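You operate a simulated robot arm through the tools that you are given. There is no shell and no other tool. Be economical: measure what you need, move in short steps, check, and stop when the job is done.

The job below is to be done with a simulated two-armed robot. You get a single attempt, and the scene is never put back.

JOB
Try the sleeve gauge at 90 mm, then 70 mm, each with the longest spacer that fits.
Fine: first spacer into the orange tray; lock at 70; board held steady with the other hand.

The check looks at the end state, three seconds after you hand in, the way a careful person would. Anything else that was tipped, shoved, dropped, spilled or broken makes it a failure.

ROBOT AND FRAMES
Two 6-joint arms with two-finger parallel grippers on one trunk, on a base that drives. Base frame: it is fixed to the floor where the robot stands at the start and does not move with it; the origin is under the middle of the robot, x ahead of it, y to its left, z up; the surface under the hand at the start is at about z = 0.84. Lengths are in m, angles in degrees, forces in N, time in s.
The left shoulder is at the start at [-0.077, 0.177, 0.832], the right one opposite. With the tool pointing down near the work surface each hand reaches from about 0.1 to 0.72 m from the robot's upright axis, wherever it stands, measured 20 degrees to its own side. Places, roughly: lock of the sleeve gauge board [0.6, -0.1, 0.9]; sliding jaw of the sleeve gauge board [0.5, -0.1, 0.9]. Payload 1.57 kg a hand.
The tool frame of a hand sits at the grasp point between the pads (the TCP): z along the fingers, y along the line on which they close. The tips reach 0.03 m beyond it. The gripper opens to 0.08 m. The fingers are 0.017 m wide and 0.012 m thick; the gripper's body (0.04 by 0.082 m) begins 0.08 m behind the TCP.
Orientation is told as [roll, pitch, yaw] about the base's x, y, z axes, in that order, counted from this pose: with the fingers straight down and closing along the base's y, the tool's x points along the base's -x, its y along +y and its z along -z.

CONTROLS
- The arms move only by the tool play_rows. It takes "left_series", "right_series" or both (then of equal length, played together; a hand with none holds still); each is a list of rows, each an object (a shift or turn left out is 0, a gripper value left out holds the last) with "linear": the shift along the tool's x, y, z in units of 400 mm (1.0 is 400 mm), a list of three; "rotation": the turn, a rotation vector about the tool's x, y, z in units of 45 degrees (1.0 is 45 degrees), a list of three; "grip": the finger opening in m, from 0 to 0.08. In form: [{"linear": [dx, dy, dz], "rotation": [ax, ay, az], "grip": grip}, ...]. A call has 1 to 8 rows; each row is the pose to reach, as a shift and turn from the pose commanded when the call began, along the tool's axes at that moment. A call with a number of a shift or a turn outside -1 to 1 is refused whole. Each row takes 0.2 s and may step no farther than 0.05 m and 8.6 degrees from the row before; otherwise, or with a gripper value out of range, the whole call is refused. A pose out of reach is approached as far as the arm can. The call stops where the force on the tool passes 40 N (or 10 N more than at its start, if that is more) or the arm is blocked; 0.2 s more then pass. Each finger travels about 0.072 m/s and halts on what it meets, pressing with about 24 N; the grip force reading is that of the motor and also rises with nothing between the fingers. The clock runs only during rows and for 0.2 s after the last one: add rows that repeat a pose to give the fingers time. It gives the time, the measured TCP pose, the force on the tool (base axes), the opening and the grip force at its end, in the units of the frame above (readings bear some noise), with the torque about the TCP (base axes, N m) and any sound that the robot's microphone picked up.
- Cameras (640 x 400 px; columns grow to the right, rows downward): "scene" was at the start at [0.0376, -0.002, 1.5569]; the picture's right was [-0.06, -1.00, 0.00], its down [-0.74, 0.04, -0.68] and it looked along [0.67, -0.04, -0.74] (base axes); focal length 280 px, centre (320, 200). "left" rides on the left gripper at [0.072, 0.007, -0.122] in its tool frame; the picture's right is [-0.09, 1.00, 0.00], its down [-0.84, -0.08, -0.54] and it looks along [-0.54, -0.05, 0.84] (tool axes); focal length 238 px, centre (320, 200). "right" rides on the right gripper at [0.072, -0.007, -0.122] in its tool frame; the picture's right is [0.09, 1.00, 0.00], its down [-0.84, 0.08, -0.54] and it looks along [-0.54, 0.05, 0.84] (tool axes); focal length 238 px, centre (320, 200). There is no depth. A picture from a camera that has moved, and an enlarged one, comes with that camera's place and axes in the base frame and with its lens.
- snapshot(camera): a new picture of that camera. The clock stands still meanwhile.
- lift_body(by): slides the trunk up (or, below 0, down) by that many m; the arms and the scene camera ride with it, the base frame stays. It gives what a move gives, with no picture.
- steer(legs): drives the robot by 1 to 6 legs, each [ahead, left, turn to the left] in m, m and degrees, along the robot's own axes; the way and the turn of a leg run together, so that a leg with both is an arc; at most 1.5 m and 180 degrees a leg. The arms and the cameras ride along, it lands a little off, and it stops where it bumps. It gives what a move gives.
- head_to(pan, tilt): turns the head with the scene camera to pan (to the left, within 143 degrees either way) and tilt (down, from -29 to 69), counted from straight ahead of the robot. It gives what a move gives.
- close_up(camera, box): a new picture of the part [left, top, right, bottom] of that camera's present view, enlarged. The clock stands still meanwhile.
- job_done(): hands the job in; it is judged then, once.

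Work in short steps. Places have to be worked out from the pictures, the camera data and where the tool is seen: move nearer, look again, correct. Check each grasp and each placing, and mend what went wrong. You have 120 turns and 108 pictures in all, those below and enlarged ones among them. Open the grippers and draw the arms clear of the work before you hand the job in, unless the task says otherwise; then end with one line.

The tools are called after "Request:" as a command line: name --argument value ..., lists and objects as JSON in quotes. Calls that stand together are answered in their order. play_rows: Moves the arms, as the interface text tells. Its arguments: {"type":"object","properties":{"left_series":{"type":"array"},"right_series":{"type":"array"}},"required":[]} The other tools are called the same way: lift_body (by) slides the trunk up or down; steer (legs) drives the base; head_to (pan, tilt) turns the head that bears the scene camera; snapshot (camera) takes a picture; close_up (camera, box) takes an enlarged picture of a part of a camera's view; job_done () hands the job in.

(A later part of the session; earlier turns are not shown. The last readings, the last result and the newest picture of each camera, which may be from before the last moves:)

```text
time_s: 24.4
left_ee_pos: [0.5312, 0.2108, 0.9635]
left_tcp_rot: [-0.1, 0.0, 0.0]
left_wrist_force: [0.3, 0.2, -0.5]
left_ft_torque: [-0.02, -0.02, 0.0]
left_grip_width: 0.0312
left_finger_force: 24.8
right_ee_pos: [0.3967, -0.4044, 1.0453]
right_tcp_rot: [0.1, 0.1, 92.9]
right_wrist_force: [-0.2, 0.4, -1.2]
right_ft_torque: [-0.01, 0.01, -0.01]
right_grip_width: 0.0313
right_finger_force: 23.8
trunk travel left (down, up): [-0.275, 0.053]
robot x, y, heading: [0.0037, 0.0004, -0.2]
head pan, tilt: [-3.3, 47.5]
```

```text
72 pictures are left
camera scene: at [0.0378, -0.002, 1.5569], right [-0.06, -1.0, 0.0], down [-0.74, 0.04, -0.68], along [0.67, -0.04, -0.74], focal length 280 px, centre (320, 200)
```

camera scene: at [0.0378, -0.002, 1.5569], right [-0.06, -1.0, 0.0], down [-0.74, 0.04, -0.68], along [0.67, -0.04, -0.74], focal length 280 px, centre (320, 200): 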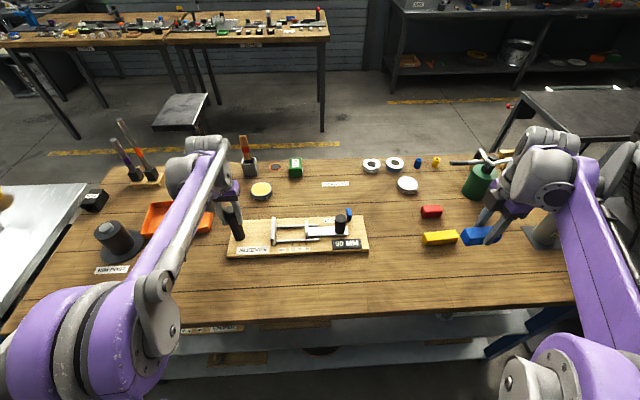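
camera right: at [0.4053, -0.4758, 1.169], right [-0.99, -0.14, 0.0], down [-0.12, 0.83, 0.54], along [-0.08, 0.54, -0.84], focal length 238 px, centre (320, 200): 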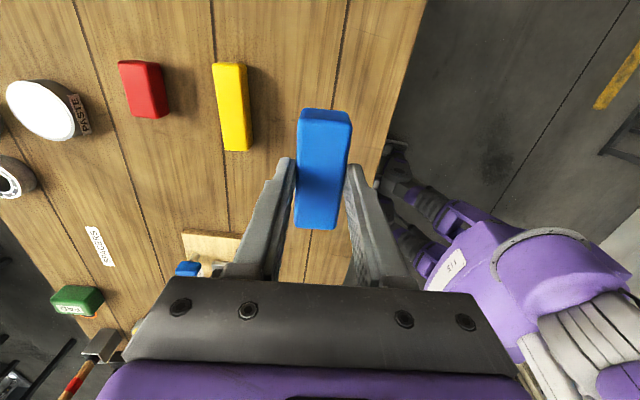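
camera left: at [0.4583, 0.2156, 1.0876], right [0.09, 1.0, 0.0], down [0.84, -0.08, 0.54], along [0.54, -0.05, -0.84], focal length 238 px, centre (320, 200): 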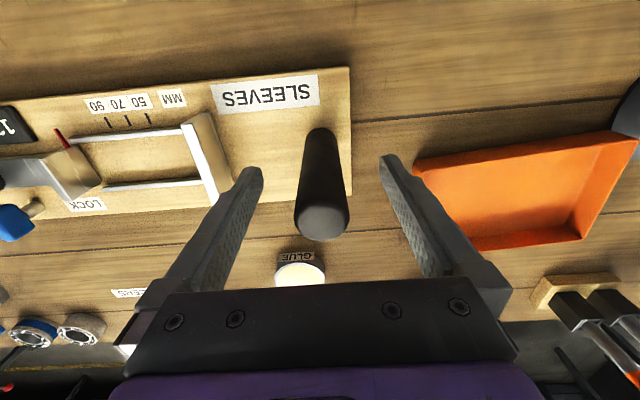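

Blue is firmly held, centred on the hand. I carry it over the gauge in two calls and look.

Request:
play_rows --right_series '[{"linear": [-0.094, -0.0325, 0]}, {"linear": [-0.187, -0.065, 0]}, {"linear": [-0.281, -0.0975, 0]}, {"linear": [-0.375, -0.13, 0]}, {"linear": [-0.468, -0.1625, 0]}, {"linear": [-0.562, -0.195, 0]}]'

Request:
play_rows --right_series '[{"linear": [-0.094, -0.0325, 0], "rotation": [0, 0, 0.02]}, {"linear": [-0.187, -0.065, 0], "rotation": [0, 0, 0.04]}, {"linear": [-0.281, -0.0975, 0], "rotation": [0, 0, 0.06]}, {"linear": [-0.375, -0.13, 0], "rotation": [0, 0, 0.08]}, {"linear": [-0.468, -0.1625, 0], "rotation": [0, 0, 0.087]}, {"linear": [-0.562, -0.195, 0], "rotation": [0, 0, 0.087]}, {"linear": [-0.562, -0.195, 0], "rotation": [0, 0, 0.087]}]'

Request:
snapshot --camera "right"

Request:
snapshot --camera "scene"

```text
time_s: 25.8
left_ee_pos: [0.5308, 0.2102, 0.9659]
left_tcp_rot: [0.1, 0.0, 0.0]
left_wrist_force: [0.3, -0.2, 0.0]
left_ft_torque: [-0.34, 0.34, -0.17]
left_grip_width: 0.0311
left_finger_force: 24.5
right_ee_pos: [0.4637, -0.1769, 1.0459]
right_tcp_rot: [0.0, 0.1, 92.7]
right_wrist_force: [-0.9, 0.2, -0.8]
right_ft_torque: [0.01, -0.01, 0.0]
right_grip_width: 0.0314
right_finger_force: 23.7
trunk travel left (down, up): [-0.275, 0.053]
robot x, y, heading: [-0.0015, 0.0015, 0.2]
head pan, tilt: [-3.3, 47.5]
```

```text
time_s: 27.4
left_ee_pos: [0.5313, 0.2099, 0.9648]
left_tcp_rot: [0.0, 0.0, 0.0]
left_wrist_force: [0.1, -0.5, -0.7]
left_ft_torque: [-0.06, 0.19, -0.1]
left_grip_width: 0.0311
left_finger_force: 23.9
right_ee_pos: [0.5308, 0.053, 1.0453]
right_tcp_rot: [0.0, 0.0, 88.9]
right_wrist_force: [-0.2, -0.3, -1.1]
right_ft_torque: [0.01, 0.02, 0.04]
right_grip_width: 0.0311
right_finger_force: 24.5
trunk travel left (down, up): [-0.275, 0.053]
robot x, y, heading: [0.0022, 0.0043, -0.1]
head pan, tilt: [-3.3, 47.5]
```

```text
71 pictures are left
camera right: at [0.534, -0.0186, 1.1686], right [-1.0, -0.07, 0.0], down [-0.06, 0.84, 0.54], along [-0.04, 0.54, -0.84], focal length 238 px, centre (320, 200)
```

right: 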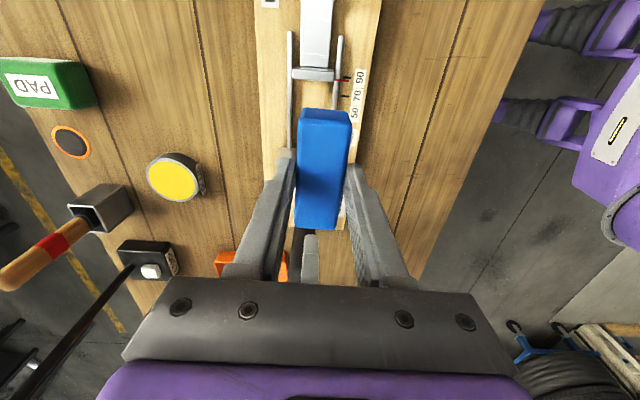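

```text
70 pictures are left
camera scene: at [0.0378, -0.002, 1.5569], right [-0.06, -1.0, 0.0], down [-0.74, 0.04, -0.68], along [0.67, -0.04, -0.74], focal length 280 px, centre (320, 200)
```

scene: 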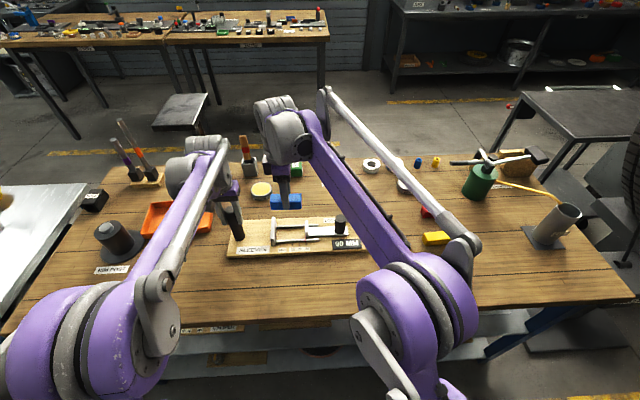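

I zoom on the sliding jaw and rods below the block to determine the gap's place.

Request:
close_up --camera "right" --box '[270, 45, 390, 125]'

Request:
close_up --camera "scene" --box '[220, 180, 380, 280]'

Request:
close_up --camera "left" --box '[0, 60, 260, 260]'

```text
5.00 times, centred on (330, 85) of right
camera zoom: at [0.534, -0.0186, 1.1686], right [-1.0, -0.07, 0.0], down [-0.06, 0.84, 0.54], along [-0.04, 0.54, -0.84], focal length 1192 px, centre (270, 775)
```

zoom: 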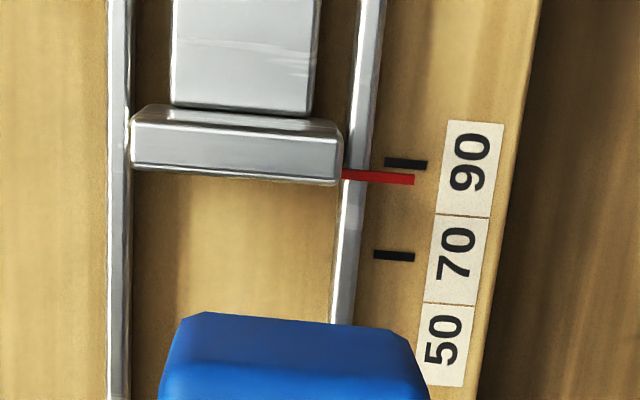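

```text
4.00 times, centred on (300, 230) of scene
camera zoom: at [0.0378, -0.002, 1.5569], right [-0.06, -1.0, 0.0], down [-0.74, 0.04, -0.68], along [0.67, -0.04, -0.74], focal length 1118 px, centre (400, 80)
```

zoom: 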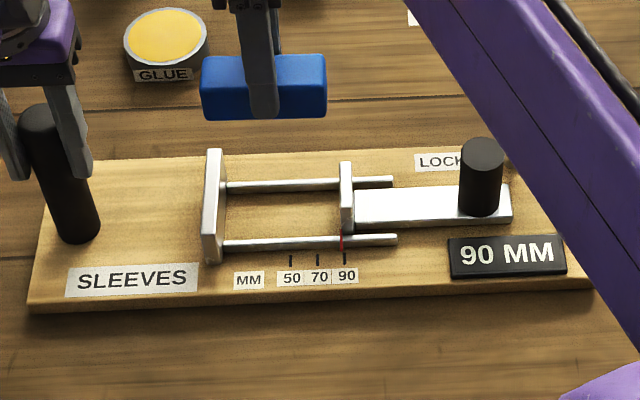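

```text
2.00 times, centred on (130, 160) of left
camera zoom: at [0.4584, 0.2158, 1.0877], right [0.09, 1.0, 0.0], down [0.84, -0.08, 0.54], along [0.54, -0.05, -0.84], focal length 477 px, centre (700, 280)
```

zoom: 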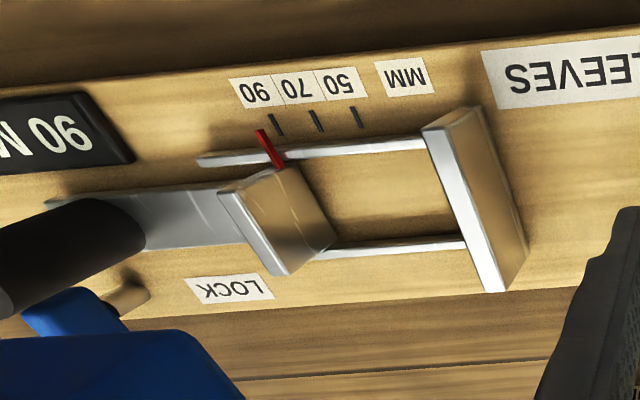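

Rods' midline is x≈0.539, gap y≈0.010–0.100 (centre 0.055). I shift 8 mm in x and lower to just above the jaw tops, then check.

Request:
play_rows --right_series '[{"linear": [0, -0.021, 0]}, {"linear": [0, -0.021, 0.1]}, {"linear": [0, -0.021, 0.2]}, {"linear": [0, -0.021, 0.21]}, {"linear": [0, -0.021, 0.21]}]'

Request:
close_up --camera "right" --box '[240, 20, 400, 240]'

Request:
close_up --camera "scene" --box '[230, 190, 360, 270]'

Request:
close_up --camera "left" --box '[0, 60, 260, 260]'

```text
time_s: 28.6
left_ee_pos: [0.5309, 0.2108, 0.9654]
left_tcp_rot: [0.0, 0.0, 0.1]
left_wrist_force: [1.0, 1.6, 0.6]
left_ft_torque: [0.03, -0.02, 0.08]
left_grip_width: 0.0309
left_finger_force: 24.5
right_ee_pos: [0.5383, 0.0528, 0.9621]
right_tcp_rot: [0.0, 0.0, 88.9]
right_wrist_force: [0.1, -0.2, -1.0]
right_ft_torque: [0.02, -0.04, 0.0]
right_grip_width: 0.0312
right_finger_force: 24.3
trunk travel left (down, up): [-0.275, 0.053]
robot x, y, heading: [0.0008, 0.0002, 0.1]
head pan, tilt: [-3.3, 47.5]
```

```text
1.82 times, centred on (320, 130) of right
camera zoom: at [0.5421, -0.0194, 1.0848], right [-1.0, -0.07, 0.0], down [-0.06, 0.84, 0.54], along [-0.04, 0.54, -0.84], focal length 433 px, centre (320, 327)
```

zoom: 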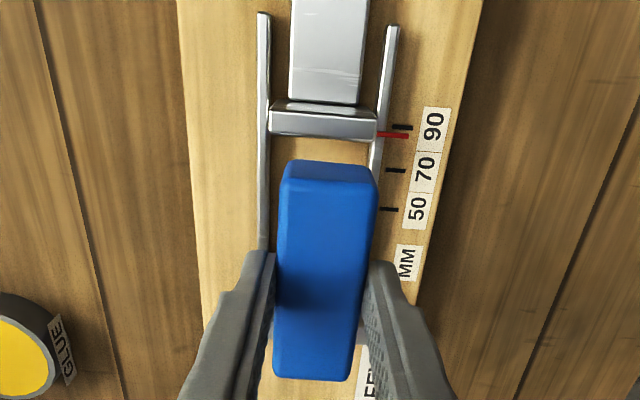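

```text
4.92 times, centred on (295, 230) of scene
camera zoom: at [0.0378, -0.0018, 1.5569], right [-0.06, -1.0, 0.0], down [-0.74, 0.04, -0.68], along [0.67, -0.04, -0.74], focal length 1376 px, centre (443, 52)
```

zoom: 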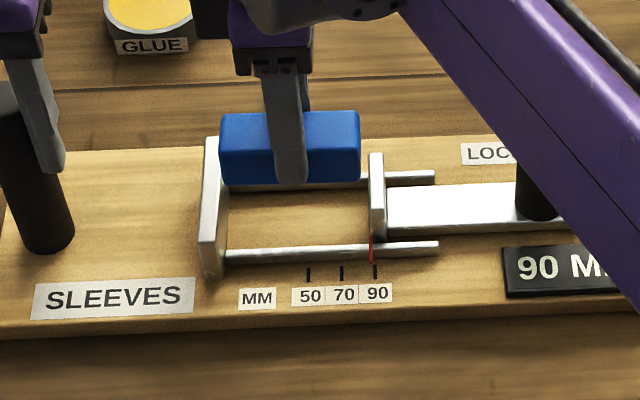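

```text
2.00 times, centred on (130, 160) of left
camera zoom: at [0.4583, 0.2158, 1.0877], right [0.09, 1.0, 0.0], down [0.84, -0.08, 0.54], along [0.54, -0.05, -0.84], focal length 477 px, centre (700, 280)
```

zoom: 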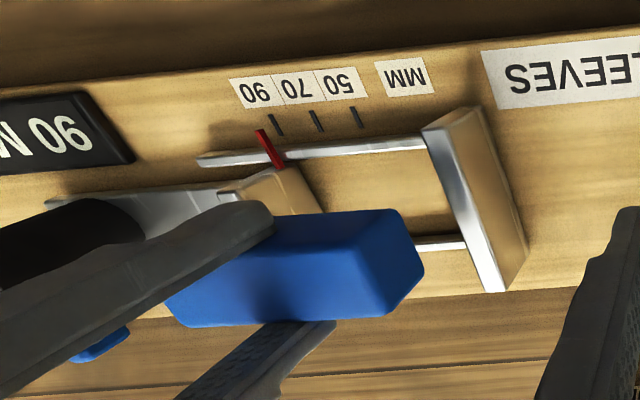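

Block's ends (y 0.017–0.096) lie centred in the gap. I lower it between the jaws.

Request:
play_rows --right_series '[{"linear": [0, 0, 0.04]}, {"linear": [0, 0, 0.08]}, {"linear": [0, 0, 0.115]}, {"linear": [0, 0, 0.115]}]'

Request:
close_up --camera "right" --box '[240, 20, 400, 240]'

Request:
close_up --camera "scene" --box '[230, 190, 360, 270]'

```text
time_s: 29.6
left_ee_pos: [0.5314, 0.2108, 0.965]
left_tcp_rot: [0.0, 0.0, 0.0]
left_wrist_force: [0.5, 2.4, 1.2]
left_ft_torque: [0.0, -0.02, 0.03]
left_grip_width: 0.0309
left_finger_force: 24.1
right_ee_pos: [0.5383, 0.0526, 0.9151]
right_tcp_rot: [0.1, 0.0, 89.0]
right_wrist_force: [0.1, -0.3, 0.0]
right_ft_torque: [-0.02, 0.01, 0.0]
right_grip_width: 0.0314
right_finger_force: 23.7
trunk travel left (down, up): [-0.275, 0.053]
robot x, y, heading: [0.0009, -0.0013, 0.2]
head pan, tilt: [-3.3, 47.5]
```

```text
1.82 times, centred on (320, 130) of right
camera zoom: at [0.5423, -0.0195, 1.0385], right [-1.0, -0.07, 0.0], down [-0.06, 0.84, 0.54], along [-0.04, 0.54, -0.84], focal length 433 px, centre (320, 327)
```

zoom: 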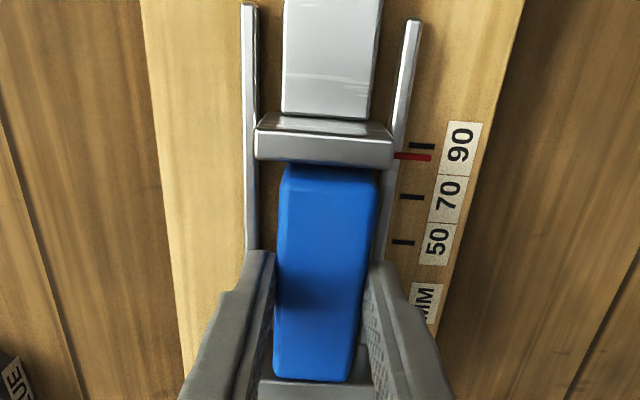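

```text
4.92 times, centred on (295, 230) of scene
camera zoom: at [0.0378, -0.0018, 1.5569], right [-0.06, -1.0, 0.0], down [-0.74, 0.04, -0.68], along [0.67, -0.04, -0.74], focal length 1376 px, centre (443, 52)
```

zoom: 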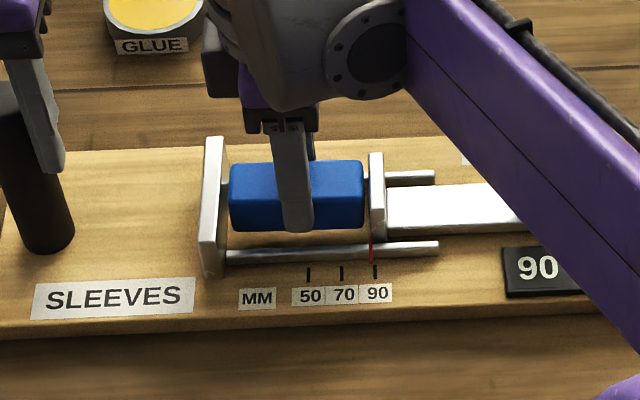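

Block is cleanly between the jaws. I lower further 9 mm gently.

Request:
play_rows --right_series '[{"linear": [0, 0, 0.0075]}, {"linear": [0, 0, 0.015]}, {"linear": [0, 0, 0.0225]}, {"linear": [0, 0, 0.0225]}]'

Request:
close_up --camera "scene" --box '[230, 190, 360, 270]'

```text
time_s: 30.6
left_ee_pos: [0.5312, 0.211, 0.9657]
left_tcp_rot: [0.1, 0.0, -0.1]
left_wrist_force: [1.2, 1.8, 1.8]
left_ft_torque: [0.06, 0.01, 0.0]
left_grip_width: 0.0311
left_finger_force: 23.8
right_ee_pos: [0.5389, 0.0529, 0.9056]
right_tcp_rot: [0.1, 0.1, 88.9]
right_wrist_force: [-0.1, 0.5, -0.6]
right_ft_torque: [0.01, -0.01, -0.03]
right_grip_width: 0.0315
right_finger_force: 23.8
trunk travel left (down, up): [-0.275, 0.053]
robot x, y, heading: [0.0007, -0.0002, 0.1]
head pan, tilt: [-3.3, 47.5]
```

```text
4.92 times, centred on (295, 230) of scene
camera zoom: at [0.0377, -0.0018, 1.5569], right [-0.06, -1.0, 0.0], down [-0.74, 0.04, -0.68], along [0.67, -0.04, -0.74], focal length 1376 px, centre (443, 52)
```

zoom: 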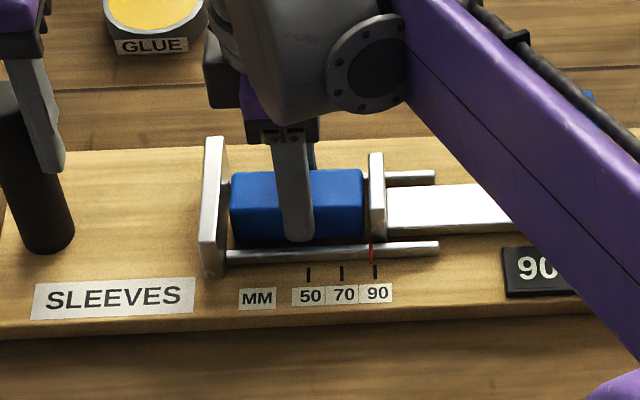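

No contact yet. I continue in 1.5 mm steps.

Request:
play_rows --right_series '[{"linear": [0, 0, 0.004]}, {"linear": [0, 0, 0.008]}, {"linear": [0, 0, 0.008]}]'

Request:
play_rows --right_series '[{"linear": [0, 0, 0.004]}, {"linear": [0, 0, 0.008]}, {"linear": [0, 0, 0.008]}]'

```text
time_s: 31.4
left_ee_pos: [0.5317, 0.2106, 0.9654]
left_tcp_rot: [0.1, 0.1, 0.1]
left_wrist_force: [0.3, 1.7, 1.6]
left_ft_torque: [0.03, 0.0, 0.04]
left_grip_width: 0.0309
left_finger_force: 23.7
right_ee_pos: [0.5381, 0.0531, 0.9034]
right_tcp_rot: [0.1, 0.0, 88.9]
right_wrist_force: [-1.0, 0.0, -0.5]
right_ft_torque: [-0.02, -0.02, 0.06]
right_grip_width: 0.0311
right_finger_force: 24.4
trunk travel left (down, up): [-0.275, 0.053]
robot x, y, heading: [-0.0001, -0.0018, -0.0]
head pan, tilt: [-3.3, 47.5]
```

```text
time_s: 32.2
left_ee_pos: [0.5301, 0.2105, 0.9658]
left_tcp_rot: [-0.1, 0.0, 0.0]
left_wrist_force: [3.1, 1.2, 0.2]
left_ft_torque: [0.09, 0.4, 0.03]
left_grip_width: 0.0311
left_finger_force: 24.5
right_ee_pos: [0.5393, 0.0521, 0.9006]
right_tcp_rot: [0.0, 0.0, 88.8]
right_wrist_force: [-0.8, -0.1, 13.8]
right_ft_torque: [0.03, 0.02, -0.03]
right_grip_width: 0.0313
right_finger_force: 24.4
trunk travel left (down, up): [-0.275, 0.053]
robot x, y, heading: [-0.0004, -0.0018, -0.0]
head pan, tilt: [-3.3, 47.5]
```

Contact (14 N) at TCP z 0.901. I ease up 1.5 mm, open the fingers and rise.

Request:
play_rows --right_series '[{"linear": [0, 0, -0.004]}, {"linear": [0, 0, -0.004], "grip": 0.045}, {"linear": [0, 0, -0.004], "grip": 0.05}, {"linear": [0, 0, -0.004], "grip": 0.05}, {"linear": [0, 0, -0.08], "grip": 0.05}, {"linear": [0, 0, -0.18], "grip": 0.06}, {"linear": [0, 0, -0.3], "grip": 0.08}, {"linear": [0, 0, -0.4], "grip": 0.08}]'

Request:
close_up --camera "scene" --box '[220, 180, 380, 280]'

Request:
snapshot --camera "right"

```text
time_s: 34.0
left_ee_pos: [0.5309, 0.2099, 0.965]
left_tcp_rot: [0.0, -0.1, 0.0]
left_wrist_force: [1.3, 0.9, -1.0]
left_ft_torque: [-0.06, 0.13, 0.03]
left_grip_width: 0.0308
left_finger_force: 24.0
right_ee_pos: [0.539, 0.0529, 1.0611]
right_tcp_rot: [0.0, 0.0, 88.9]
right_wrist_force: [0.4, 0.7, 0.0]
right_ft_torque: [0.02, -0.02, 0.0]
right_grip_width: 0.0799
right_finger_force: 0.0
trunk travel left (down, up): [-0.275, 0.053]
robot x, y, heading: [-0.0006, 0.0029, 0.3]
head pan, tilt: [-3.3, 47.5]
```

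```text
4.00 times, centred on (300, 230) of scene
camera zoom: at [0.0376, -0.0018, 1.5569], right [-0.06, -1.0, 0.0], down [-0.74, 0.04, -0.68], along [0.67, -0.04, -0.74], focal length 1118 px, centre (400, 80)
```

zoom: 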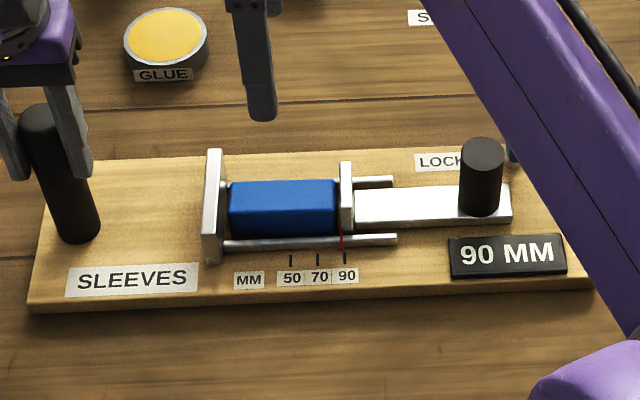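

```text
59 pictures are left
camera right: at [0.543, -0.0194, 1.1841], right [-1.0, -0.07, 0.0], down [-0.06, 0.84, 0.54], along [-0.04, 0.54, -0.84], focal length 238 px, centre (320, 200)
```

right: 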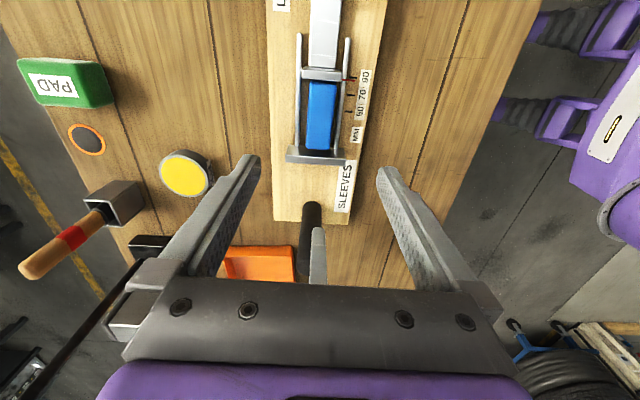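

Blue sits at 90 between the jaws. Now the right hand withdraws towards the red block while the left releases the post and rises, to carry blue to the tray.

Request:
play_rows --left_series '[{"grip": 0.06}, {"grip": 0.08}, {"grip": 0.08}, {"linear": [0, 0, -0.06], "grip": 0.08}, {"linear": [0, 0, -0.13], "grip": 0.08}, {"linear": [0, 0, -0.2], "grip": 0.08}, {"linear": [0, 0, -0.27], "grip": 0.08}, {"linear": [0, 0, -0.3375], "grip": 0.08}]' --right_series '[{"linear": [0.071, -0.011, 0]}, {"linear": [0.142, -0.022, 0]}, {"linear": [0.213, -0.033, 0]}, {"linear": [0.284, -0.044, 0]}, {"linear": [0.355, -0.055, 0]}, {"linear": [0.426, -0.066, 0]}, {"linear": [0.497, -0.077, 0]}, {"linear": [0.5685, -0.088, 0]}]'

Request:
close_up --camera "left" --box '[0, 30, 400, 280]'

```text
time_s: 35.8
left_ee_pos: [0.5313, 0.2085, 1.1017]
left_tcp_rot: [-0.1, 0.0, -0.1]
left_wrist_force: [-0.7, -0.3, -0.8]
left_ft_torque: [0.05, 0.03, 0.0]
left_grip_width: 0.08
left_finger_force: 0.0
right_ee_pos: [0.5689, -0.1756, 1.0602]
right_tcp_rot: [0.0, 0.0, 88.9]
right_wrist_force: [-0.4, -1.0, 0.0]
right_ft_torque: [0.01, 0.02, 0.0]
right_grip_width: 0.0799
right_finger_force: 0.2
trunk travel left (down, up): [-0.275, 0.053]
robot x, y, heading: [-0.0004, 0.0, -0.3]
head pan, tilt: [-3.3, 47.5]
```

```text
1.60 times, centred on (200, 155) of left
camera zoom: at [0.4583, 0.2135, 1.2238], right [0.09, 1.0, 0.0], down [0.84, -0.08, 0.54], along [0.54, -0.05, -0.84], focal length 381 px, centre (512, 272)
```

zoom: 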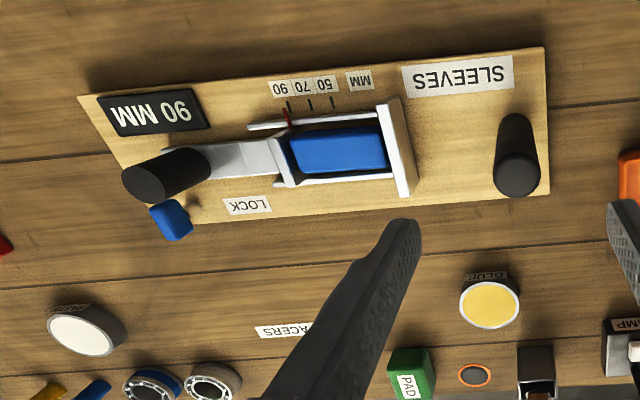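

The left now turns 45° and moves above blue; the right proceeds to above red.

Request:
play_rows --left_series '[{"linear": [-0.003, -0.048, 0], "rotation": [0, 0, 0.125]}, {"linear": [-0.005, -0.096, 0], "rotation": [0, 0, 0.25]}, {"linear": [-0.008, -0.144, 0], "rotation": [0, 0, 0.375]}, {"linear": [-0.01, -0.193, 0], "rotation": [0, 0, 0.5]}, {"linear": [-0.013, -0.24, 0], "rotation": [0, 0, 0.625]}, {"linear": [-0.015, -0.289, 0], "rotation": [0, 0, 0.75]}, {"linear": [-0.018, -0.337, 0], "rotation": [0, 0, 0.875]}, {"linear": [-0.02, -0.385, 0], "rotation": [0, 0, 1.0]}]' --right_series '[{"linear": [0.071, -0.011, 0]}, {"linear": [0.142, -0.023, 0]}, {"linear": [0.213, -0.034, 0], "rotation": [0, 0, -0.03]}, {"linear": [0.284, -0.045, 0], "rotation": [0, 0, -0.069]}, {"linear": [0.355, -0.057, 0], "rotation": [0, 0, -0.069]}, {"linear": [0.426, -0.068, 0], "rotation": [0, 0, -0.069]}, {"linear": [0.497, -0.08, 0], "rotation": [0, 0, -0.069]}, {"linear": [0.567, -0.091, 0], "rotation": [0, 0, -0.069]}]'

Request:
play_rows --left_series '[{"rotation": [0, 0, 0.18]}, {"rotation": [0, 0, 0.36]}, {"rotation": [0, 0, 0.54]}, {"rotation": [0, 0, 0.72]}, {"rotation": [0, 0, 0.9]}, {"rotation": [0, 0, 1.0]}, {"rotation": [0, 0, 1.0]}]'

Request:
snapshot --camera "left"

Request:
snapshot --camera "right"

```text
time_s: 37.6
left_ee_pos: [0.5399, 0.0525, 1.0991]
left_tcp_rot: [0.0, 0.0, -45.1]
left_wrist_force: [-1.0, -0.5, -0.6]
left_ft_torque: [0.01, 0.0, 0.01]
left_grip_width: 0.08
left_finger_force: 0.1
right_ee_pos: [0.5951, -0.4029, 1.0576]
right_tcp_rot: [-0.1, -0.1, 92.0]
right_wrist_force: [0.3, -0.6, -0.4]
right_ft_torque: [0.06, -0.02, -0.01]
right_grip_width: 0.08
right_finger_force: 0.1
right hand out of reach, approached as far as the arm can: row 8
trunk travel left (down, up): [-0.275, 0.053]
robot x, y, heading: [-0.0018, -0.0023, 0.1]
head pan, tilt: [-3.3, 47.5]
```

```text
time_s: 39.2
left_ee_pos: [0.5393, 0.0553, 1.0996]
left_tcp_rot: [0.1, 0.0, -90.2]
left_wrist_force: [0.6, -0.3, -0.6]
left_ft_torque: [0.0, -0.04, 0.0]
left_grip_width: 0.0801
left_finger_force: 0.1
right_ee_pos: [0.595, -0.4017, 1.0581]
right_tcp_rot: [-0.1, 0.1, 92.1]
right_wrist_force: [0.4, 0.2, 0.2]
right_ft_torque: [-0.02, 0.01, -0.02]
right_grip_width: 0.0801
right_finger_force: 0.1
trunk travel left (down, up): [-0.275, 0.053]
robot x, y, heading: [-0.0022, 0.0021, -0.2]
head pan, tilt: [-3.3, 47.5]
```

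```text
57 pictures are left
camera left: at [0.5454, 0.126, 1.2227], right [1.0, -0.09, 0.0], down [-0.08, -0.84, 0.54], along [-0.05, -0.54, -0.84], focal length 238 px, centre (320, 200)
```

left: 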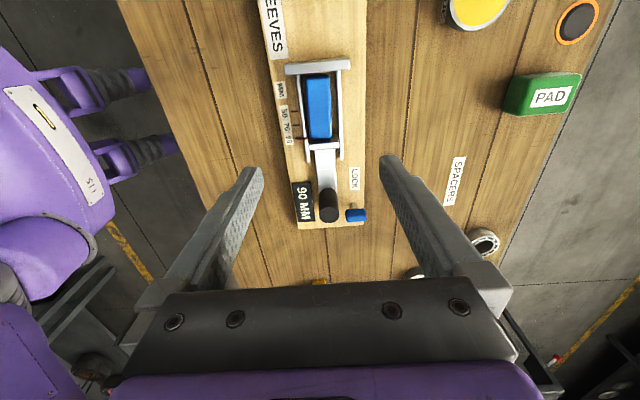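

```text
56 pictures are left
camera right: at [0.6028, -0.473, 1.1806], right [-0.99, -0.13, 0.0], down [-0.11, 0.83, 0.54], along [-0.07, 0.54, -0.84], focal length 238 px, centre (320, 200)
```

right: 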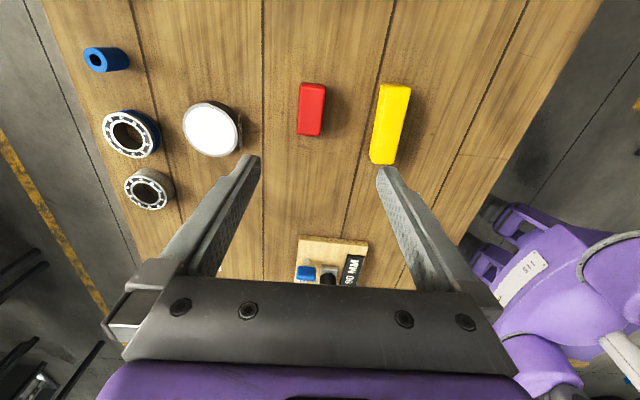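

Left is right above blue (0.539, 0.057). I descend and grip it.

Request:
play_rows --left_series '[{"linear": [0.004, 0, 0.1], "rotation": [0, 0, 0.02]}, {"linear": [0.004, 0, 0.2], "rotation": [0, 0, 0.02]}, {"linear": [0.004, 0, 0.3], "rotation": [0, 0, 0.02]}, {"linear": [0.004, 0, 0.4], "rotation": [0, 0, 0.02]}, {"linear": [0.004, 0, 0.49], "rotation": [0, 0, 0.02]}, {"linear": [0.004, 0, 0.49], "rotation": [0, 0, 0.02]}]'

Request:
play_rows --left_series '[{"grip": 0.05}, {"grip": 0.02}, {"grip": 0.02}, {"grip": 0.02}]'

Request:
close_up --camera "scene" --box '[220, 180, 380, 280]'

Request:
snapshot --camera "left"

```text
time_s: 40.6
left_ee_pos: [0.5399, 0.0561, 0.9046]
left_tcp_rot: [0.0, 0.0, -90.9]
left_wrist_force: [-0.4, -0.2, -0.5]
left_ft_torque: [0.0, 0.05, 0.0]
left_grip_width: 0.0801
left_finger_force: 0.1
right_ee_pos: [0.5944, -0.4008, 1.0577]
right_tcp_rot: [0.0, 0.0, 92.0]
right_wrist_force: [0.1, -0.1, -0.7]
right_ft_torque: [0.0, 0.0, 0.01]
right_grip_width: 0.0799
right_finger_force: 0.1
trunk travel left (down, up): [-0.275, 0.053]
robot x, y, heading: [0.005, -0.0014, 0.1]
head pan, tilt: [-3.3, 47.5]
```

```text
time_s: 41.6
left_ee_pos: [0.5385, 0.0571, 0.9047]
left_tcp_rot: [0.1, 0.0, -90.9]
left_wrist_force: [0.9, -0.5, -0.3]
left_ft_torque: [0.01, -0.02, -0.03]
left_grip_width: 0.0313
left_finger_force: 23.7
right_ee_pos: [0.5957, -0.4011, 1.0579]
right_tcp_rot: [0.0, -0.1, 91.9]
right_wrist_force: [0.1, -0.6, -0.5]
right_ft_torque: [0.05, 0.02, -0.01]
right_grip_width: 0.0797
right_finger_force: 0.2
trunk travel left (down, up): [-0.275, 0.053]
robot x, y, heading: [0.0016, -0.0037, 0.1]
head pan, tilt: [-3.3, 47.5]
```

```text
4.00 times, centred on (300, 230) of scene
camera zoom: at [0.0377, -0.002, 1.5569], right [-0.06, -1.0, 0.0], down [-0.74, 0.04, -0.68], along [0.67, -0.04, -0.74], focal length 1118 px, centre (400, 80)
```

zoom: 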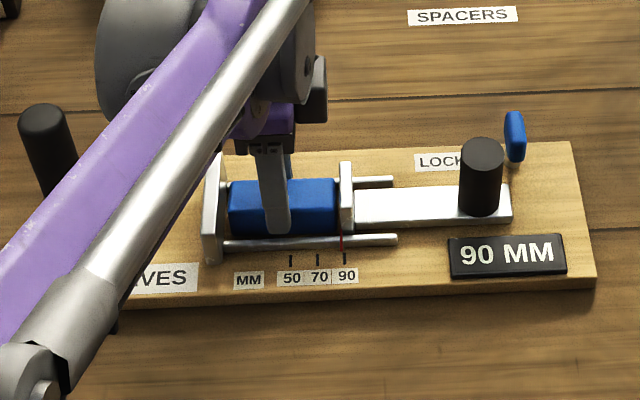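

```text
54 pictures are left
camera left: at [0.5465, 0.1276, 1.0271], right [0.99, -0.11, 0.0], down [-0.09, -0.84, 0.54], along [-0.06, -0.54, -0.84], focal length 238 px, centre (320, 200)
```

left: 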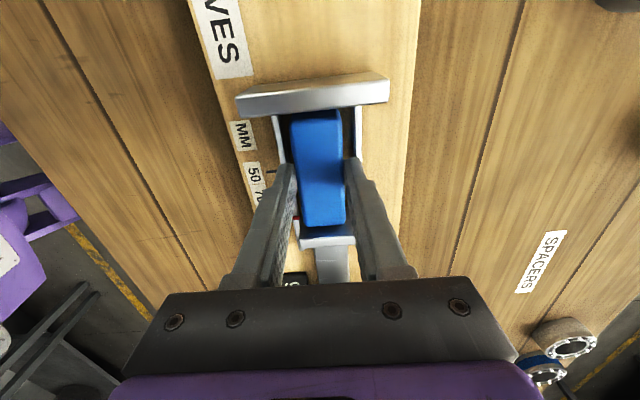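

Blue is gripped (31 mm). I lift it straight out and carry it high over the post to the tray's near part.

Request:
play_rows --left_series '[{"linear": [0, 0, -0.05]}, {"linear": [0, 0, -0.15]}, {"linear": [0, 0, -0.25]}, {"linear": [0, 0, -0.35]}, {"linear": [0, 0, -0.44]}, {"linear": [0, 0, -0.44]}]'

Request:
play_rows --left_series '[{"linear": [0.1075, 0.022, 0]}, {"linear": [0.215, 0.044, 0]}, {"linear": [0.3225, 0.067, 0]}, {"linear": [0.43, 0.089, 0]}, {"linear": [0.5375, 0.111, 0]}, {"linear": [0.645, 0.133, 0]}, {"linear": [0.7525, 0.156, 0]}, {"linear": [0.86, 0.178, 0]}]'

Request:
snapshot --camera "left"

Request:
snapshot --camera "scene"

```text
time_s: 43.0
left_ee_pos: [0.54, 0.0559, 1.081]
left_tcp_rot: [-0.1, 0.0, -90.9]
left_wrist_force: [0.2, 0.4, -1.0]
left_ft_torque: [0.01, -0.01, 0.0]
left_grip_width: 0.0317
left_finger_force: 23.7
right_ee_pos: [0.5936, -0.4017, 1.0583]
right_tcp_rot: [0.1, -0.1, 92.0]
right_wrist_force: [0.4, 0.5, -0.1]
right_ft_torque: [0.0, 0.03, 0.0]
right_grip_width: 0.0801
right_finger_force: 0.1
trunk travel left (down, up): [-0.275, 0.053]
robot x, y, heading: [0.0019, -0.0029, -0.2]
head pan, tilt: [-3.3, 47.5]
```

```text
time_s: 44.8
left_ee_pos: [0.5938, 0.3943, 1.0678]
left_tcp_rot: [-0.1, -0.1, -90.9]
left_wrist_force: [0.3, -0.9, -1.6]
left_ft_torque: [-0.03, 0.0, 0.03]
left_grip_width: 0.0313
left_finger_force: 23.7
left hand out of reach, approached as far as the arm can: row 7, 8
right_ee_pos: [0.5948, -0.3997, 1.0577]
right_tcp_rot: [0.0, 0.0, 92.0]
right_wrist_force: [-0.5, 0.2, 0.1]
right_ft_torque: [0.0, 0.01, -0.03]
right_grip_width: 0.0798
right_finger_force: 0.1
trunk travel left (down, up): [-0.275, 0.053]
robot x, y, heading: [-0.0034, -0.0011, 0.0]
head pan, tilt: [-3.3, 47.5]
```

```text
53 pictures are left
camera left: at [0.5992, 0.4642, 1.1908], right [0.99, -0.11, 0.0], down [-0.09, -0.83, 0.54], along [-0.06, -0.54, -0.84], focal length 238 px, centre (320, 200)
```

left: 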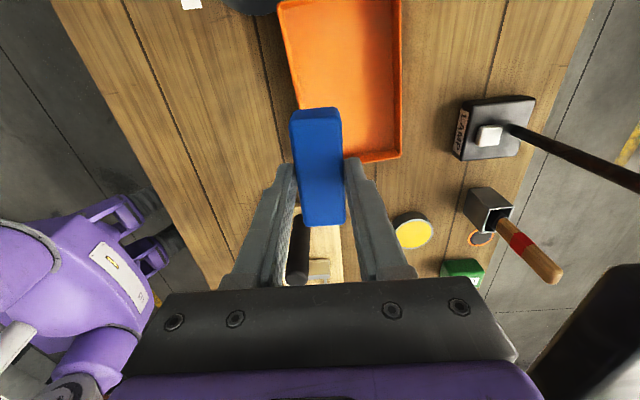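

```text
52 pictures are left
camera scene: at [0.0371, -0.0011, 1.5569], right [-0.06, -1.0, 0.0], down [-0.74, 0.04, -0.68], along [0.67, -0.04, -0.74], focal length 280 px, centre (320, 200)
```

scene: 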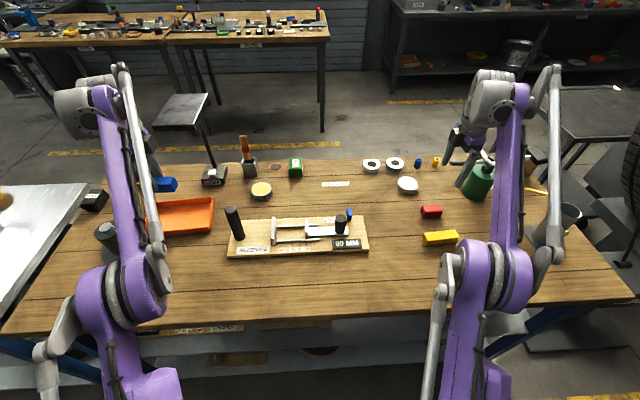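

The arm is at its limit up high; tray spans about x 0.56–0.70, y 0.32–0.53. Reach improves lower, so I descend 90 mm and check.

Request:
play_rows --left_series '[{"linear": [0, 0, 0.075]}, {"linear": [0, 0, 0.15]}, {"linear": [0, 0, 0.225]}, {"linear": [0, 0, 0.225]}]'

Request:
snapshot --camera "left"

```text
time_s: 45.8
left_ee_pos: [0.5925, 0.3925, 0.9775]
left_tcp_rot: [-0.1, 0.0, -90.9]
left_wrist_force: [0.0, 0.2, -1.2]
left_ft_torque: [0.0, 0.02, -0.02]
left_grip_width: 0.0313
left_finger_force: 24.1
right_ee_pos: [0.5946, -0.4011, 1.0565]
right_tcp_rot: [0.0, 0.0, 92.0]
right_wrist_force: [-0.6, -0.4, 0.4]
right_ft_torque: [-0.02, 0.01, 0.01]
right_grip_width: 0.0798
right_finger_force: 0.1
trunk travel left (down, up): [-0.275, 0.053]
robot x, y, heading: [-0.0007, 0.0005, 0.3]
head pan, tilt: [-3.3, 47.5]
```

```text
51 pictures are left
camera left: at [0.5992, 0.4631, 1.1003], right [0.99, -0.11, 0.0], down [-0.09, -0.84, 0.54], along [-0.06, -0.54, -0.84], focal length 238 px, centre (320, 200)
```

left: 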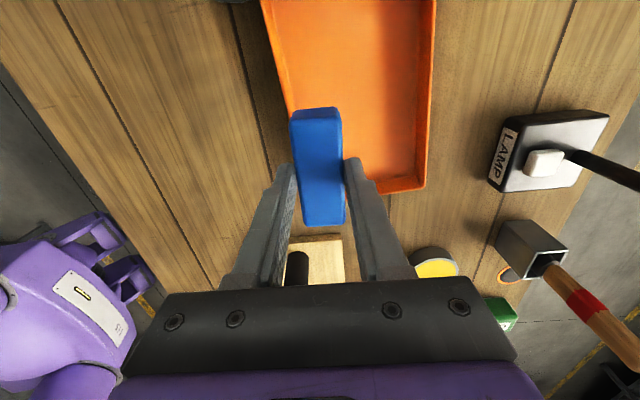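

I now shift +30 mm in x and +25 mm in y at this height.

Request:
play_rows --left_series '[{"linear": [0.03, 0.037, 0]}, {"linear": [0.0625, 0.075, 0]}, {"linear": [0.0625, 0.075, 0]}]'

Request:
snapshot --camera "left"

```text
time_s: 46.6
left_ee_pos: [0.6228, 0.4153, 0.9771]
left_tcp_rot: [-0.1, -0.1, -90.9]
left_wrist_force: [-0.6, 0.2, -1.1]
left_ft_torque: [0.02, -0.04, 0.01]
left_grip_width: 0.0312
left_finger_force: 24.3
right_ee_pos: [0.5937, -0.4, 1.0575]
right_tcp_rot: [-0.1, 0.0, 92.0]
right_wrist_force: [-0.4, -1.2, -1.0]
right_ft_torque: [0.05, -0.02, -0.04]
right_grip_width: 0.0799
right_finger_force: 0.0
trunk travel left (down, up): [-0.275, 0.053]
robot x, y, heading: [-0.0016, 0.0014, -0.3]
head pan, tilt: [-3.3, 47.5]
```

```text
50 pictures are left
camera left: at [0.6296, 0.4877, 1.1002], right [0.99, -0.11, 0.0], down [-0.09, -0.84, 0.54], along [-0.06, -0.54, -0.84], focal length 238 px, centre (320, 200)
```

left: 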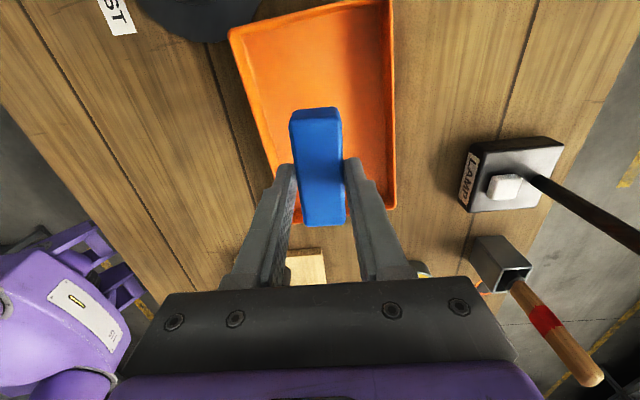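

Block is centred over the tray. I lower, first to near the floor.

Request:
play_rows --left_series '[{"linear": [0, 0, 0.06]}, {"linear": [0, 0, 0.12]}, {"linear": [0, 0, 0.18]}, {"linear": [0, 0, 0.195]}, {"linear": [0, 0, 0.195]}]'

Request:
play_rows --left_series '[{"linear": [0, 0, 0.005]}, {"linear": [0, 0, 0.01]}, {"linear": [0, 0, 0.01]}]'

```text
time_s: 47.8
left_ee_pos: [0.6231, 0.4166, 0.8991]
left_tcp_rot: [0.0, 0.1, -90.9]
left_wrist_force: [-0.7, 0.0, -0.9]
left_ft_torque: [0.0, 0.02, 0.0]
left_grip_width: 0.0312
left_finger_force: 24.7
right_ee_pos: [0.5958, -0.4014, 1.0578]
right_tcp_rot: [-0.1, 0.0, 92.1]
right_wrist_force: [0.0, 0.1, 0.0]
right_ft_torque: [-0.01, 0.0, 0.02]
right_grip_width: 0.0801
right_finger_force: 0.1
trunk travel left (down, up): [-0.275, 0.053]
robot x, y, heading: [0.0028, -0.0036, 0.1]
head pan, tilt: [-3.3, 47.5]
```

```text
time_s: 48.6
left_ee_pos: [0.6228, 0.4159, 0.8956]
left_tcp_rot: [-0.1, 0.0, -90.9]
left_wrist_force: [-0.4, 0.2, -0.9]
left_ft_torque: [0.01, 0.01, -0.01]
left_grip_width: 0.0313
left_finger_force: 23.9
right_ee_pos: [0.5945, -0.401, 1.0564]
right_tcp_rot: [0.0, 0.1, 92.0]
right_wrist_force: [0.4, 0.2, 0.0]
right_ft_torque: [-0.01, 0.03, 0.01]
right_grip_width: 0.0802
right_finger_force: 0.0
trunk travel left (down, up): [-0.275, 0.053]
robot x, y, heading: [-0.0013, 0.0009, 0.0]
head pan, tilt: [-3.3, 47.5]
```

No contact yet; two more small steps down.

Request:
play_rows --left_series '[{"linear": [0, 0, 0.004]}, {"linear": [0, 0, 0.008]}, {"linear": [0, 0, 0.008]}]'

Request:
play_rows --left_series '[{"linear": [0, 0, 0.004]}, {"linear": [0, 0, 0.006]}, {"linear": [0, 0, 0.006]}]'

```text
time_s: 49.4
left_ee_pos: [0.6226, 0.4169, 0.8912]
left_tcp_rot: [-0.1, -0.1, -91.0]
left_wrist_force: [-0.1, -0.1, -0.1]
left_ft_torque: [0.01, 0.0, 0.01]
left_grip_width: 0.0315
left_finger_force: 23.7
right_ee_pos: [0.5949, -0.4017, 1.0574]
right_tcp_rot: [-0.1, 0.0, 92.0]
right_wrist_force: [-0.2, -0.6, -0.5]
right_ft_torque: [0.03, 0.0, -0.02]
right_grip_width: 0.0798
right_finger_force: 0.0
trunk travel left (down, up): [-0.275, 0.053]
robot x, y, heading: [-0.004, 0.0018, -0.1]
head pan, tilt: [-3.3, 47.5]
```

```text
time_s: 50.2
left_ee_pos: [0.6234, 0.4166, 0.891]
left_tcp_rot: [0.1, 0.1, -90.9]
left_wrist_force: [7.2, 3.8, 21.9]
left_ft_torque: [0.09, -0.24, 0.0]
left_grip_width: 0.0315
left_finger_force: 23.6
right_ee_pos: [0.5942, -0.4019, 1.0581]
right_tcp_rot: [-0.1, 0.0, 92.0]
right_wrist_force: [0.5, 0.2, -0.1]
right_ft_torque: [-0.03, 0.03, 0.01]
right_grip_width: 0.0802
right_finger_force: 0.0
trunk travel left (down, up): [-0.275, 0.053]
robot x, y, heading: [0.0019, -0.0022, 0.3]
head pan, tilt: [-3.3, 47.5]
```

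Contact with the tray floor. I ease 1.5 mm, open and rise.

Request:
play_rows --left_series '[{"linear": [0, 0, -0.005]}, {"linear": [0, 0, -0.005], "grip": 0.045}, {"linear": [0, 0, -0.005], "grip": 0.05}, {"linear": [0, 0, -0.005], "grip": 0.05}, {"linear": [0, 0, -0.06], "grip": 0.05}, {"linear": [0, 0, -0.15], "grip": 0.05}, {"linear": [0, 0, -0.25], "grip": 0.05}, {"linear": [0, 0, -0.25], "grip": 0.05}]'

Request:
snapshot --camera "left"

Request:
snapshot --camera "right"

```text
time_s: 52.0
left_ee_pos: [0.6228, 0.4155, 0.9901]
left_tcp_rot: [0.0, 0.0, -90.9]
left_wrist_force: [0.3, -0.2, -0.2]
left_ft_torque: [-0.01, -0.02, -0.01]
left_grip_width: 0.0499
left_finger_force: 0.0
right_ee_pos: [0.5948, -0.4013, 1.0578]
right_tcp_rot: [-0.1, 0.0, 92.1]
right_wrist_force: [0.5, -0.2, 0.7]
right_ft_torque: [0.0, -0.05, -0.02]
right_grip_width: 0.0801
right_finger_force: 0.1
trunk travel left (down, up): [-0.275, 0.053]
robot x, y, heading: [-0.0008, 0.0003, 0.0]
head pan, tilt: [-3.3, 47.5]
```

```text
49 pictures are left
camera left: at [0.6286, 0.4868, 1.1124], right [0.99, -0.11, 0.0], down [-0.09, -0.84, 0.54], along [-0.06, -0.54, -0.84], focal length 238 px, centre (320, 200)
```

left: 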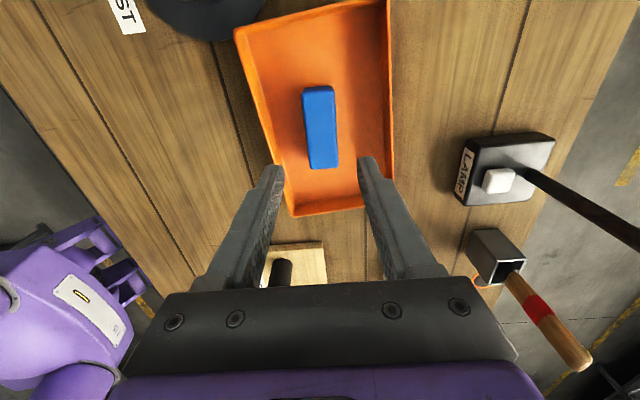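

```text
48 pictures are left
camera right: at [0.6027, -0.4731, 1.1806], right [-0.99, -0.13, 0.0], down [-0.11, 0.83, 0.54], along [-0.07, 0.54, -0.84], focal length 238 px, centre (320, 200)
```

right: 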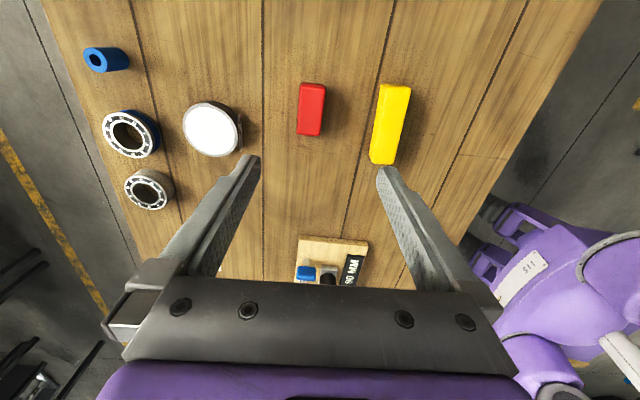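

Blue rests flat in the tray. The left returns over the post and the right goes to above the knob (gripping across x this time, clear of the lever).

Request:
play_rows --left_series '[{"linear": [-0.05, -0.03, -0.05], "grip": 0.08}, {"linear": [-0.13, -0.06, -0.12], "grip": 0.08}, {"linear": [-0.21, -0.09, -0.19], "grip": 0.08}, {"linear": [-0.29, -0.12, -0.22], "grip": 0.08}, {"linear": [-0.37, -0.16, -0.22], "grip": 0.08}, {"linear": [-0.45, -0.2, -0.22], "grip": 0.08}, {"linear": [-0.5185, -0.2215, -0.22], "grip": 0.08}, {"linear": [-0.5185, -0.2215, -0.22], "grip": 0.08}]' --right_series '[{"linear": [-0.11, 0.02, 0], "rotation": [0, 0, 0.01]}, {"linear": [-0.22, 0.04, 0], "rotation": [0, 0, 0.02]}, {"linear": [-0.33, 0.061, 0], "rotation": [0, 0, 0.03]}, {"linear": [-0.44, 0.082, 0], "rotation": [0, 0, 0.04]}, {"linear": [-0.55, 0.102, 0], "rotation": [0, 0, 0.05]}, {"linear": [-0.66, 0.122, 0], "rotation": [0, 0, 0.06]}, {"linear": [-0.773, 0.143, 0], "rotation": [0, 0, 0.069]}, {"linear": [-0.773, 0.143, 0], "rotation": [0, 0, 0.069], "grip": 0.06}]'

Request:
snapshot --camera "left"

Request:
snapshot --camera "right"

```text
time_s: 53.8
left_ee_pos: [0.5317, 0.2102, 1.078]
left_tcp_rot: [0.0, 0.1, -90.9]
left_wrist_force: [1.2, 0.0, -0.3]
left_ft_torque: [-0.01, 0.01, 0.0]
left_grip_width: 0.0802
left_finger_force: 0.1
right_ee_pos: [0.528, -0.0931, 1.0561]
right_tcp_rot: [0.0, 0.1, 88.9]
right_wrist_force: [0.4, 0.5, -0.1]
right_ft_torque: [0.0, 0.01, -0.03]
right_grip_width: 0.0603
right_finger_force: 0.1
trunk travel left (down, up): [-0.275, 0.053]
robot x, y, heading: [0.002, -0.0013, 0.2]
head pan, tilt: [-3.3, 47.5]
```

```text
47 pictures are left
camera left: at [0.5389, 0.2812, 1.2019], right [0.99, -0.11, 0.0], down [-0.09, -0.84, 0.54], along [-0.06, -0.54, -0.84], focal length 238 px, centre (320, 200)
```

left: 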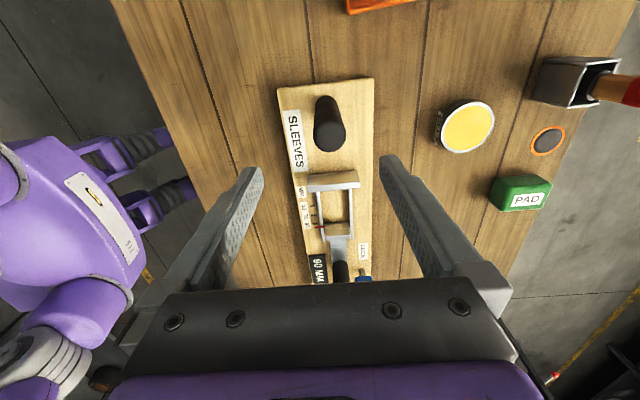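

```text
46 pictures are left
camera right: at [0.5314, -0.1662, 1.1805], right [-1.0, -0.07, 0.0], down [-0.06, 0.84, 0.54], along [-0.04, 0.54, -0.84], focal length 238 px, centre (320, 200)
```

right: 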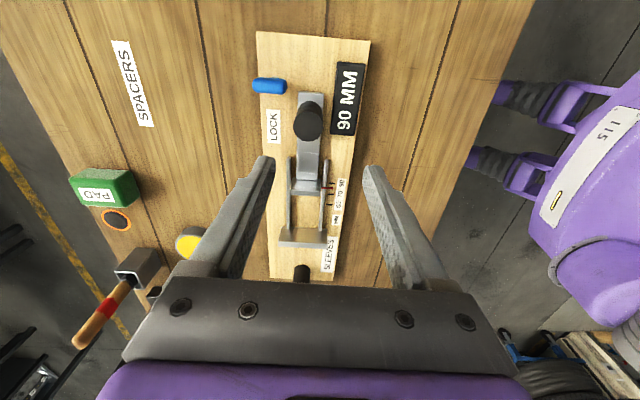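

Refining: the knob and post both lie on the board's midline x≈0.538–0.540 (knob top z≈0.92, post top ≈0.98). I correct both in x, descend, and close: left on the post, right on the knob.

Request:
play_rows --left_series '[{"linear": [0, 0.021, 0]}, {"linear": [0, 0.021, 0.1]}, {"linear": [0, 0.021, 0.2]}, {"linear": [0, 0.021, 0.3075]}, {"linear": [0, 0.021, 0.3075]}]' --right_series '[{"linear": [0.0025, -0.025, 0]}, {"linear": [0.0025, -0.025, 0.1]}, {"linear": [0.0025, -0.025, 0.2]}, {"linear": [0.0025, -0.025, 0.27]}, {"linear": [0.0025, -0.025, 0.27]}]'

Request:
snapshot --camera "right"

Request:
snapshot --camera "left"

```text
time_s: 55.0
left_ee_pos: [0.5394, 0.2101, 0.957]
left_tcp_rot: [0.0, 0.0, -90.9]
left_wrist_force: [1.2, -0.1, 0.3]
left_ft_torque: [0.02, 0.01, 0.02]
left_grip_width: 0.08
left_finger_force: 0.0
right_ee_pos: [0.5377, -0.0958, 0.9475]
right_tcp_rot: [0.0, 0.0, 89.0]
right_wrist_force: [0.3, 0.5, -0.6]
right_ft_torque: [-0.01, 0.02, -0.04]
right_grip_width: 0.06
right_finger_force: 0.0
trunk travel left (down, up): [-0.275, 0.053]
robot x, y, heading: [-0.0014, 0.0001, 0.3]
head pan, tilt: [-3.3, 47.5]
```

```text
45 pictures are left
camera right: at [0.5415, -0.1677, 1.0708], right [-1.0, -0.07, 0.0], down [-0.06, 0.84, 0.54], along [-0.04, 0.54, -0.84], focal length 238 px, centre (320, 200)
```

right: 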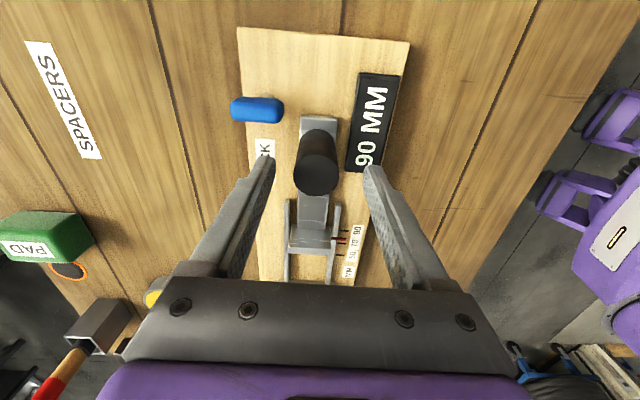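

```text
44 pictures are left
camera left: at [0.5464, 0.2817, 1.0788], right [0.99, -0.11, 0.0], down [-0.09, -0.84, 0.54], along [-0.06, -0.54, -0.84], focal length 238 px, centre (320, 200)
```

left: 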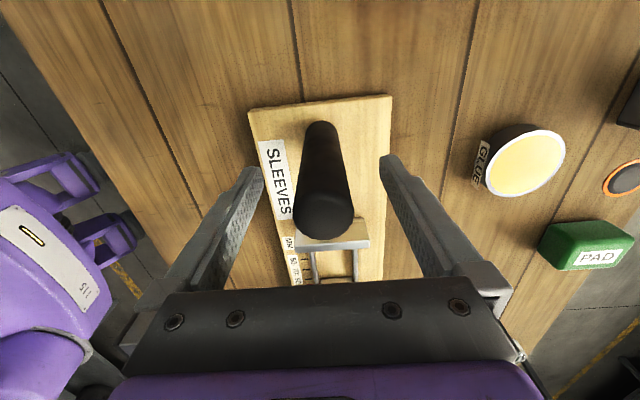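

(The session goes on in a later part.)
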